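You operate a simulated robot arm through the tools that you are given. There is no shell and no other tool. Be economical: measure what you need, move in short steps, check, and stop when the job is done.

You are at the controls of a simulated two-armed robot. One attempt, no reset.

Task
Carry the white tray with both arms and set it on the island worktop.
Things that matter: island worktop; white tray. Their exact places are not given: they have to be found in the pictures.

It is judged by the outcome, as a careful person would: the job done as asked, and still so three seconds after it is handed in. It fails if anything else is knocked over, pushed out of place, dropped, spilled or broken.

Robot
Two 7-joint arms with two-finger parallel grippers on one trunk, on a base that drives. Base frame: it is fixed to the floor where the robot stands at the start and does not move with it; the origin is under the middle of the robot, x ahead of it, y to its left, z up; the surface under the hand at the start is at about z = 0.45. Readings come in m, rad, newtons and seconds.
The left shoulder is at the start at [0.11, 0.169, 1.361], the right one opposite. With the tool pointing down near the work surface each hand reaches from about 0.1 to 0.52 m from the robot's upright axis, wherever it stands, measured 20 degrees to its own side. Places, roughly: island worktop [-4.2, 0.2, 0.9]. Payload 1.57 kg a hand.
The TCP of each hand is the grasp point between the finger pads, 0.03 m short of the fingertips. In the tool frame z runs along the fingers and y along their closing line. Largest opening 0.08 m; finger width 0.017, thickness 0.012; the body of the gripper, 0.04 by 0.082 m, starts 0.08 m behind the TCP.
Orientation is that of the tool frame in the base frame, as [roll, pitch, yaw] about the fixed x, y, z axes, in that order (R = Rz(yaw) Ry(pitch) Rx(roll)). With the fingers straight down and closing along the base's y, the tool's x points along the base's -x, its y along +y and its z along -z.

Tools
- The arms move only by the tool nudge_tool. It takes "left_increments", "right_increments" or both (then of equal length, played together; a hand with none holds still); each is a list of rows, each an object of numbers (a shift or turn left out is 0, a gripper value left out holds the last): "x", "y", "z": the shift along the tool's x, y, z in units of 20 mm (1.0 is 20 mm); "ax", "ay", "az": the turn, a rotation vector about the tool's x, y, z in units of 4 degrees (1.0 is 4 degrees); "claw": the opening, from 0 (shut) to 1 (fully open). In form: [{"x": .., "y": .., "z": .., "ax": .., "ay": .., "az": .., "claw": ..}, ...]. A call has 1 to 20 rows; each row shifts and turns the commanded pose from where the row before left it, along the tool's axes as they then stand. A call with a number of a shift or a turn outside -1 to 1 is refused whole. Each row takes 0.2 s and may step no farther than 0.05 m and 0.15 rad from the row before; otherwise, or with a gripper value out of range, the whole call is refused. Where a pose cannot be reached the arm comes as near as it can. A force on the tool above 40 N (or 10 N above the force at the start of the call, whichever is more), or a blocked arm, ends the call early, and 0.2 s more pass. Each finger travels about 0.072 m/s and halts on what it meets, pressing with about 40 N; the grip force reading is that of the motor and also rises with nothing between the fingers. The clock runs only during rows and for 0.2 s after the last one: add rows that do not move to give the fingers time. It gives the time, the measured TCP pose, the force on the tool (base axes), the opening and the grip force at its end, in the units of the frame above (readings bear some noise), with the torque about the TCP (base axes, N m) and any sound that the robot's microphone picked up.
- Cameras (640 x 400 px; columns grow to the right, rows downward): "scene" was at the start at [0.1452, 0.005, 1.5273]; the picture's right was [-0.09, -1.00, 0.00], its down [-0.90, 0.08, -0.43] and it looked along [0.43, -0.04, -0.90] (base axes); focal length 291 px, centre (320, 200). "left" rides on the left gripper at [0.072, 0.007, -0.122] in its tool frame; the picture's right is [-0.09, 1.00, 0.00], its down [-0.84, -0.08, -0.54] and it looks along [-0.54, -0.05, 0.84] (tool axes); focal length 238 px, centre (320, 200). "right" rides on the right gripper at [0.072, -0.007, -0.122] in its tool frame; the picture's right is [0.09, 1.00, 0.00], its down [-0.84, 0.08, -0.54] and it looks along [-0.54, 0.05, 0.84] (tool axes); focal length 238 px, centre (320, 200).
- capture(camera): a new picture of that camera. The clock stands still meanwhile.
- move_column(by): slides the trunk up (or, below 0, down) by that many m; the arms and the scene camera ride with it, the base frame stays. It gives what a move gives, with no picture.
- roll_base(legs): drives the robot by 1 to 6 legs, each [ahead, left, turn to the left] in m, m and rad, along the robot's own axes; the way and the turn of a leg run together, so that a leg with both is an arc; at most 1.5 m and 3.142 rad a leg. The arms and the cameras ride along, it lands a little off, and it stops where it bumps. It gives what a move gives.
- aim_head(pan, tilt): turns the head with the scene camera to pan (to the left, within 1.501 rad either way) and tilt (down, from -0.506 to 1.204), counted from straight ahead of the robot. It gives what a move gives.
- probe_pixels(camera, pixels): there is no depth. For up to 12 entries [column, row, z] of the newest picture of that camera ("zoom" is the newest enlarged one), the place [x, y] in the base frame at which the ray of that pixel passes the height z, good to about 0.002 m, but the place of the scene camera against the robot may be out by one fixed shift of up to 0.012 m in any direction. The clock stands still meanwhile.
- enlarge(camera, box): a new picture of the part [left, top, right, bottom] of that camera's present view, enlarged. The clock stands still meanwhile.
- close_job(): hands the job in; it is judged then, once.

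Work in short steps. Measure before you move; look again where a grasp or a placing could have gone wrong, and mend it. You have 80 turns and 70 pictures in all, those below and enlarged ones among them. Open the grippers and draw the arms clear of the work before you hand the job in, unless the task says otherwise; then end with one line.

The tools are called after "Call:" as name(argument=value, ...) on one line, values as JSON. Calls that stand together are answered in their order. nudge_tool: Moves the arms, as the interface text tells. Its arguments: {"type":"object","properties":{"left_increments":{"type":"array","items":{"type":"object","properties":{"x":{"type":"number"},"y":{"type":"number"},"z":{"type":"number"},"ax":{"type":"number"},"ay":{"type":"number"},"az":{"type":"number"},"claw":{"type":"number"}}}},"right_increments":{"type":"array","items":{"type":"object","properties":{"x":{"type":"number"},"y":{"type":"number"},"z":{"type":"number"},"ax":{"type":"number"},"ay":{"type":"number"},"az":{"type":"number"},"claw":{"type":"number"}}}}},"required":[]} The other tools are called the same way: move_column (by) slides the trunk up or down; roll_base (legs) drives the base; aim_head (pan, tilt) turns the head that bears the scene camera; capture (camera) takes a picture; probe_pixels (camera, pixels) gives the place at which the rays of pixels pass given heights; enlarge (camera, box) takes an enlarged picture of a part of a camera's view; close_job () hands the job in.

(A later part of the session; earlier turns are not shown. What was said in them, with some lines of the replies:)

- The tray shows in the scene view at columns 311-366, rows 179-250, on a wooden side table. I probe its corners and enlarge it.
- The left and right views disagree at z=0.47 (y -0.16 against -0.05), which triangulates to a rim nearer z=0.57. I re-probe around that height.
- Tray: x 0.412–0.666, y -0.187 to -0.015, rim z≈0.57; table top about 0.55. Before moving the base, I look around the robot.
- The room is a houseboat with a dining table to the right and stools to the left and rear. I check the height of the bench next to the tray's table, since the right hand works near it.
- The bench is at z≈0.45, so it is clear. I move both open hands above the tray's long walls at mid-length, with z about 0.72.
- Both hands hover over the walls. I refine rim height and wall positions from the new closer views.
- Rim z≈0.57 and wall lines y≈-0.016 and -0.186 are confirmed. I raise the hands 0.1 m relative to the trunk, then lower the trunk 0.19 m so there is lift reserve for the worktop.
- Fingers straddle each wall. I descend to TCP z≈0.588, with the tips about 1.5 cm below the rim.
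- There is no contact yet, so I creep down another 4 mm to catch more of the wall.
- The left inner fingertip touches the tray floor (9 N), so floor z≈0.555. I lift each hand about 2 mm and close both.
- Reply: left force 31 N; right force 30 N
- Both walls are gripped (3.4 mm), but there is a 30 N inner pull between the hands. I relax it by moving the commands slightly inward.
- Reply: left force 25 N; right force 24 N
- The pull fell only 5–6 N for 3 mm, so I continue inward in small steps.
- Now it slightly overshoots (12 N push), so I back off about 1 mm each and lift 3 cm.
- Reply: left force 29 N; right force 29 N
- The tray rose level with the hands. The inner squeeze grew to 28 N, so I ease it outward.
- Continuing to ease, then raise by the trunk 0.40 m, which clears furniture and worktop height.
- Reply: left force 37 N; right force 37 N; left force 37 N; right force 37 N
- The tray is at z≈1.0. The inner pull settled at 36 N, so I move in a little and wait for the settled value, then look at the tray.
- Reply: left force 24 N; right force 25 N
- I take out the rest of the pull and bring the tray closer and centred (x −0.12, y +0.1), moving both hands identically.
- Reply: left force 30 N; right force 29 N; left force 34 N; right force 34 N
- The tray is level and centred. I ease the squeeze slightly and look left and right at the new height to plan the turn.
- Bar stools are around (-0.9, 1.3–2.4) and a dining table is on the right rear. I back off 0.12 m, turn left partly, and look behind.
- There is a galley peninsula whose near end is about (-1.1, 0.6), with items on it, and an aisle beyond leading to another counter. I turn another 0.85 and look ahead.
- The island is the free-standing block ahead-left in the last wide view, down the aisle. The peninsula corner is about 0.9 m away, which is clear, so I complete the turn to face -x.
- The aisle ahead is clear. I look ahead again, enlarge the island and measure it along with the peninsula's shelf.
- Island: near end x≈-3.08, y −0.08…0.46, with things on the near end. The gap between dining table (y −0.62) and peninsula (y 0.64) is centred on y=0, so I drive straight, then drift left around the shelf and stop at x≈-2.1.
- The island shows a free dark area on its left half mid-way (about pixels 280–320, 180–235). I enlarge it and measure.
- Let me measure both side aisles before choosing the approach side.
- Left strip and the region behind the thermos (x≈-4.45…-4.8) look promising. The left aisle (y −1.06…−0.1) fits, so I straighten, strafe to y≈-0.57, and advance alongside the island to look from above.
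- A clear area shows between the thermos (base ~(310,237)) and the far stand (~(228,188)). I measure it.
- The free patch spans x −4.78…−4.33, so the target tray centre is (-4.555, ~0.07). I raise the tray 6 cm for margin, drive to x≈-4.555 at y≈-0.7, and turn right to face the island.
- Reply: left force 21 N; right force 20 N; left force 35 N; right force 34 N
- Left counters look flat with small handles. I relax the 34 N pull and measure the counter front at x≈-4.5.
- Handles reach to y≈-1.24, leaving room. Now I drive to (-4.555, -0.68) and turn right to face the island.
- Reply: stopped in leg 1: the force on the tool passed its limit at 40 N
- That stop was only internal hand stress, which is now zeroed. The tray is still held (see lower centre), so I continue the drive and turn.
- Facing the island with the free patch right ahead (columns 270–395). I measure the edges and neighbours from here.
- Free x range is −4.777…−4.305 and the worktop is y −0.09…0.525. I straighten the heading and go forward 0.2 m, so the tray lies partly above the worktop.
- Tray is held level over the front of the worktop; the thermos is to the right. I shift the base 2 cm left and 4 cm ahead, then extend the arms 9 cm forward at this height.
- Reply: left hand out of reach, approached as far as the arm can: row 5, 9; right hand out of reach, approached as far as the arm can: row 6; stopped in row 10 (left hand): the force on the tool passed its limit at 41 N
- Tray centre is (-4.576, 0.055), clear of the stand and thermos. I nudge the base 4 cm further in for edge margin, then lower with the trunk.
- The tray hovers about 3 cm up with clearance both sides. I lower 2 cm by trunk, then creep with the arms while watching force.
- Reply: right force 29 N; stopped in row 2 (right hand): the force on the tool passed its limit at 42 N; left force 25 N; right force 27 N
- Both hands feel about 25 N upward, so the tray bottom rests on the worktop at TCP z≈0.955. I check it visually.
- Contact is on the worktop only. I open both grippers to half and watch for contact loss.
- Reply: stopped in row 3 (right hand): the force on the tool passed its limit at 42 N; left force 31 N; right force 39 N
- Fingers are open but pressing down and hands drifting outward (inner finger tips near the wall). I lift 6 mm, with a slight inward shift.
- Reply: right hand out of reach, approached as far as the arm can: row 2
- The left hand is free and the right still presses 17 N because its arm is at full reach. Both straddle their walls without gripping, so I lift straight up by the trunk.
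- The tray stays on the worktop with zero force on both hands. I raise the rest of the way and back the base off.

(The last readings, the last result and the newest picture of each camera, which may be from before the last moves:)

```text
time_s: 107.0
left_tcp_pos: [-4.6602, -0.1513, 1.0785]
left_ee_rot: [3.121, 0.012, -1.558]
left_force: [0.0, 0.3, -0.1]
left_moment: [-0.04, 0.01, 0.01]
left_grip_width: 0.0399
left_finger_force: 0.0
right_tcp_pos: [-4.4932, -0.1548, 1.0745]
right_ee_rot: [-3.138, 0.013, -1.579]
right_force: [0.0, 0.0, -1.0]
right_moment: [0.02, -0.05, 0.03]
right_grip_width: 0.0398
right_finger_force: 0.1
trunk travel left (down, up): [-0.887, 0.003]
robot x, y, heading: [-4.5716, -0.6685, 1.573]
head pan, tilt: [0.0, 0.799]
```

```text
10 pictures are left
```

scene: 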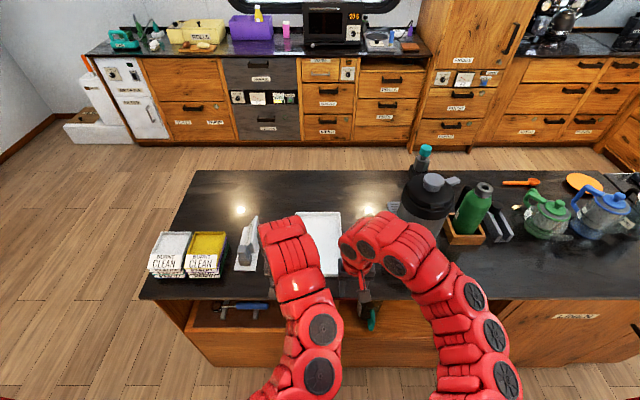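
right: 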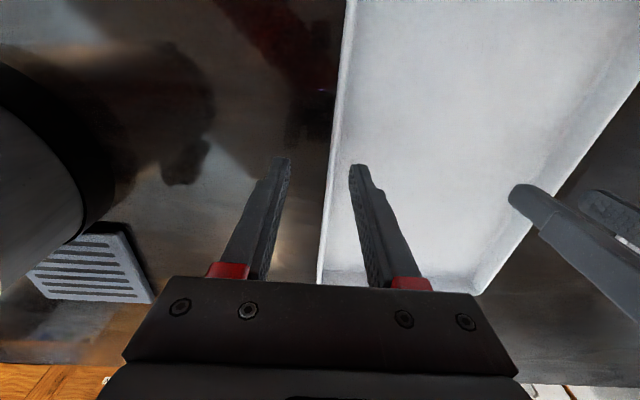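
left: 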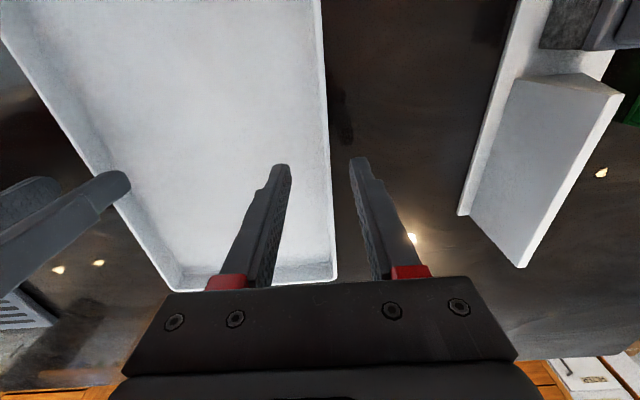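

The tray sits flat on the worktop and everything around it is in place. I open the grippers fully and back off a bit more for a final look.

Call:
roll_base(legs=[[-0.12, 0, 0]])

Call:
nudge_tool(left_increments=[{"claw": 1}, {}, {}, {}], right_increments=[{"claw": 1}, {}, {}, {}])

Call:
enlarge(camera="scene", box=[140, 130, 500, 355])

```text
time_s: 108.2
left_tcp_pos: [-4.6596, -0.2683, 1.0781]
left_ee_rot: [3.122, 0.009, -1.557]
left_force: [0.2, -0.1, -0.3]
left_moment: [0.03, 0.02, 0.0]
left_grip_width: 0.0402
left_finger_force: 0.0
right_tcp_pos: [-4.4907, -0.2711, 1.0733]
right_ee_rot: [-3.138, 0.013, -1.581]
right_force: [-0.2, -0.1, 0.0]
right_moment: [-0.01, 0.01, -0.01]
right_grip_width: 0.0397
right_finger_force: 0.1
trunk travel left (down, up): [-0.887, 0.003]
robot x, y, heading: [-4.5719, -0.7854, 1.574]
head pan, tilt: [0.0, 0.799]
```

```text
time_s: 109.2
left_tcp_pos: [-4.66, -0.2679, 1.0783]
left_ee_rot: [3.12, 0.01, -1.558]
left_force: [0.2, -0.7, -0.4]
left_moment: [-0.01, 0.0, 0.01]
left_grip_width: 0.0798
left_finger_force: 0.2
right_tcp_pos: [-4.4918, -0.2705, 1.0738]
right_ee_rot: [-3.137, 0.012, -1.578]
right_force: [-0.2, 1.1, 0.2]
right_moment: [-0.02, -0.02, 0.0]
right_grip_width: 0.0801
right_finger_force: 0.0
trunk travel left (down, up): [-0.887, 0.003]
robot x, y, heading: [-4.5711, -0.7843, 1.571]
head pan, tilt: [0.0, 0.799]
```

```text
1.78 times, centred on (320, 242) of scene
```

zoom: 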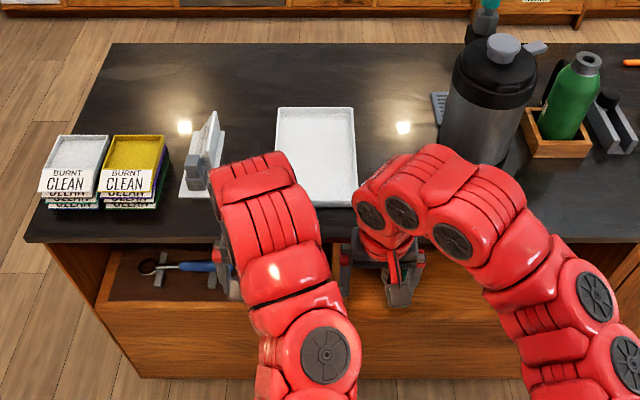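

The tray lies flat inside the worktop edges, nothing around it has moved, and both hands are open and clear. I hand the job in.

Call:
close_job()

```text
The job is handed in.
```

The white tray was carried with both arms and now rests flat on the island worktop. Nothing around it was disturbed, and both grippers are open and clear of it.
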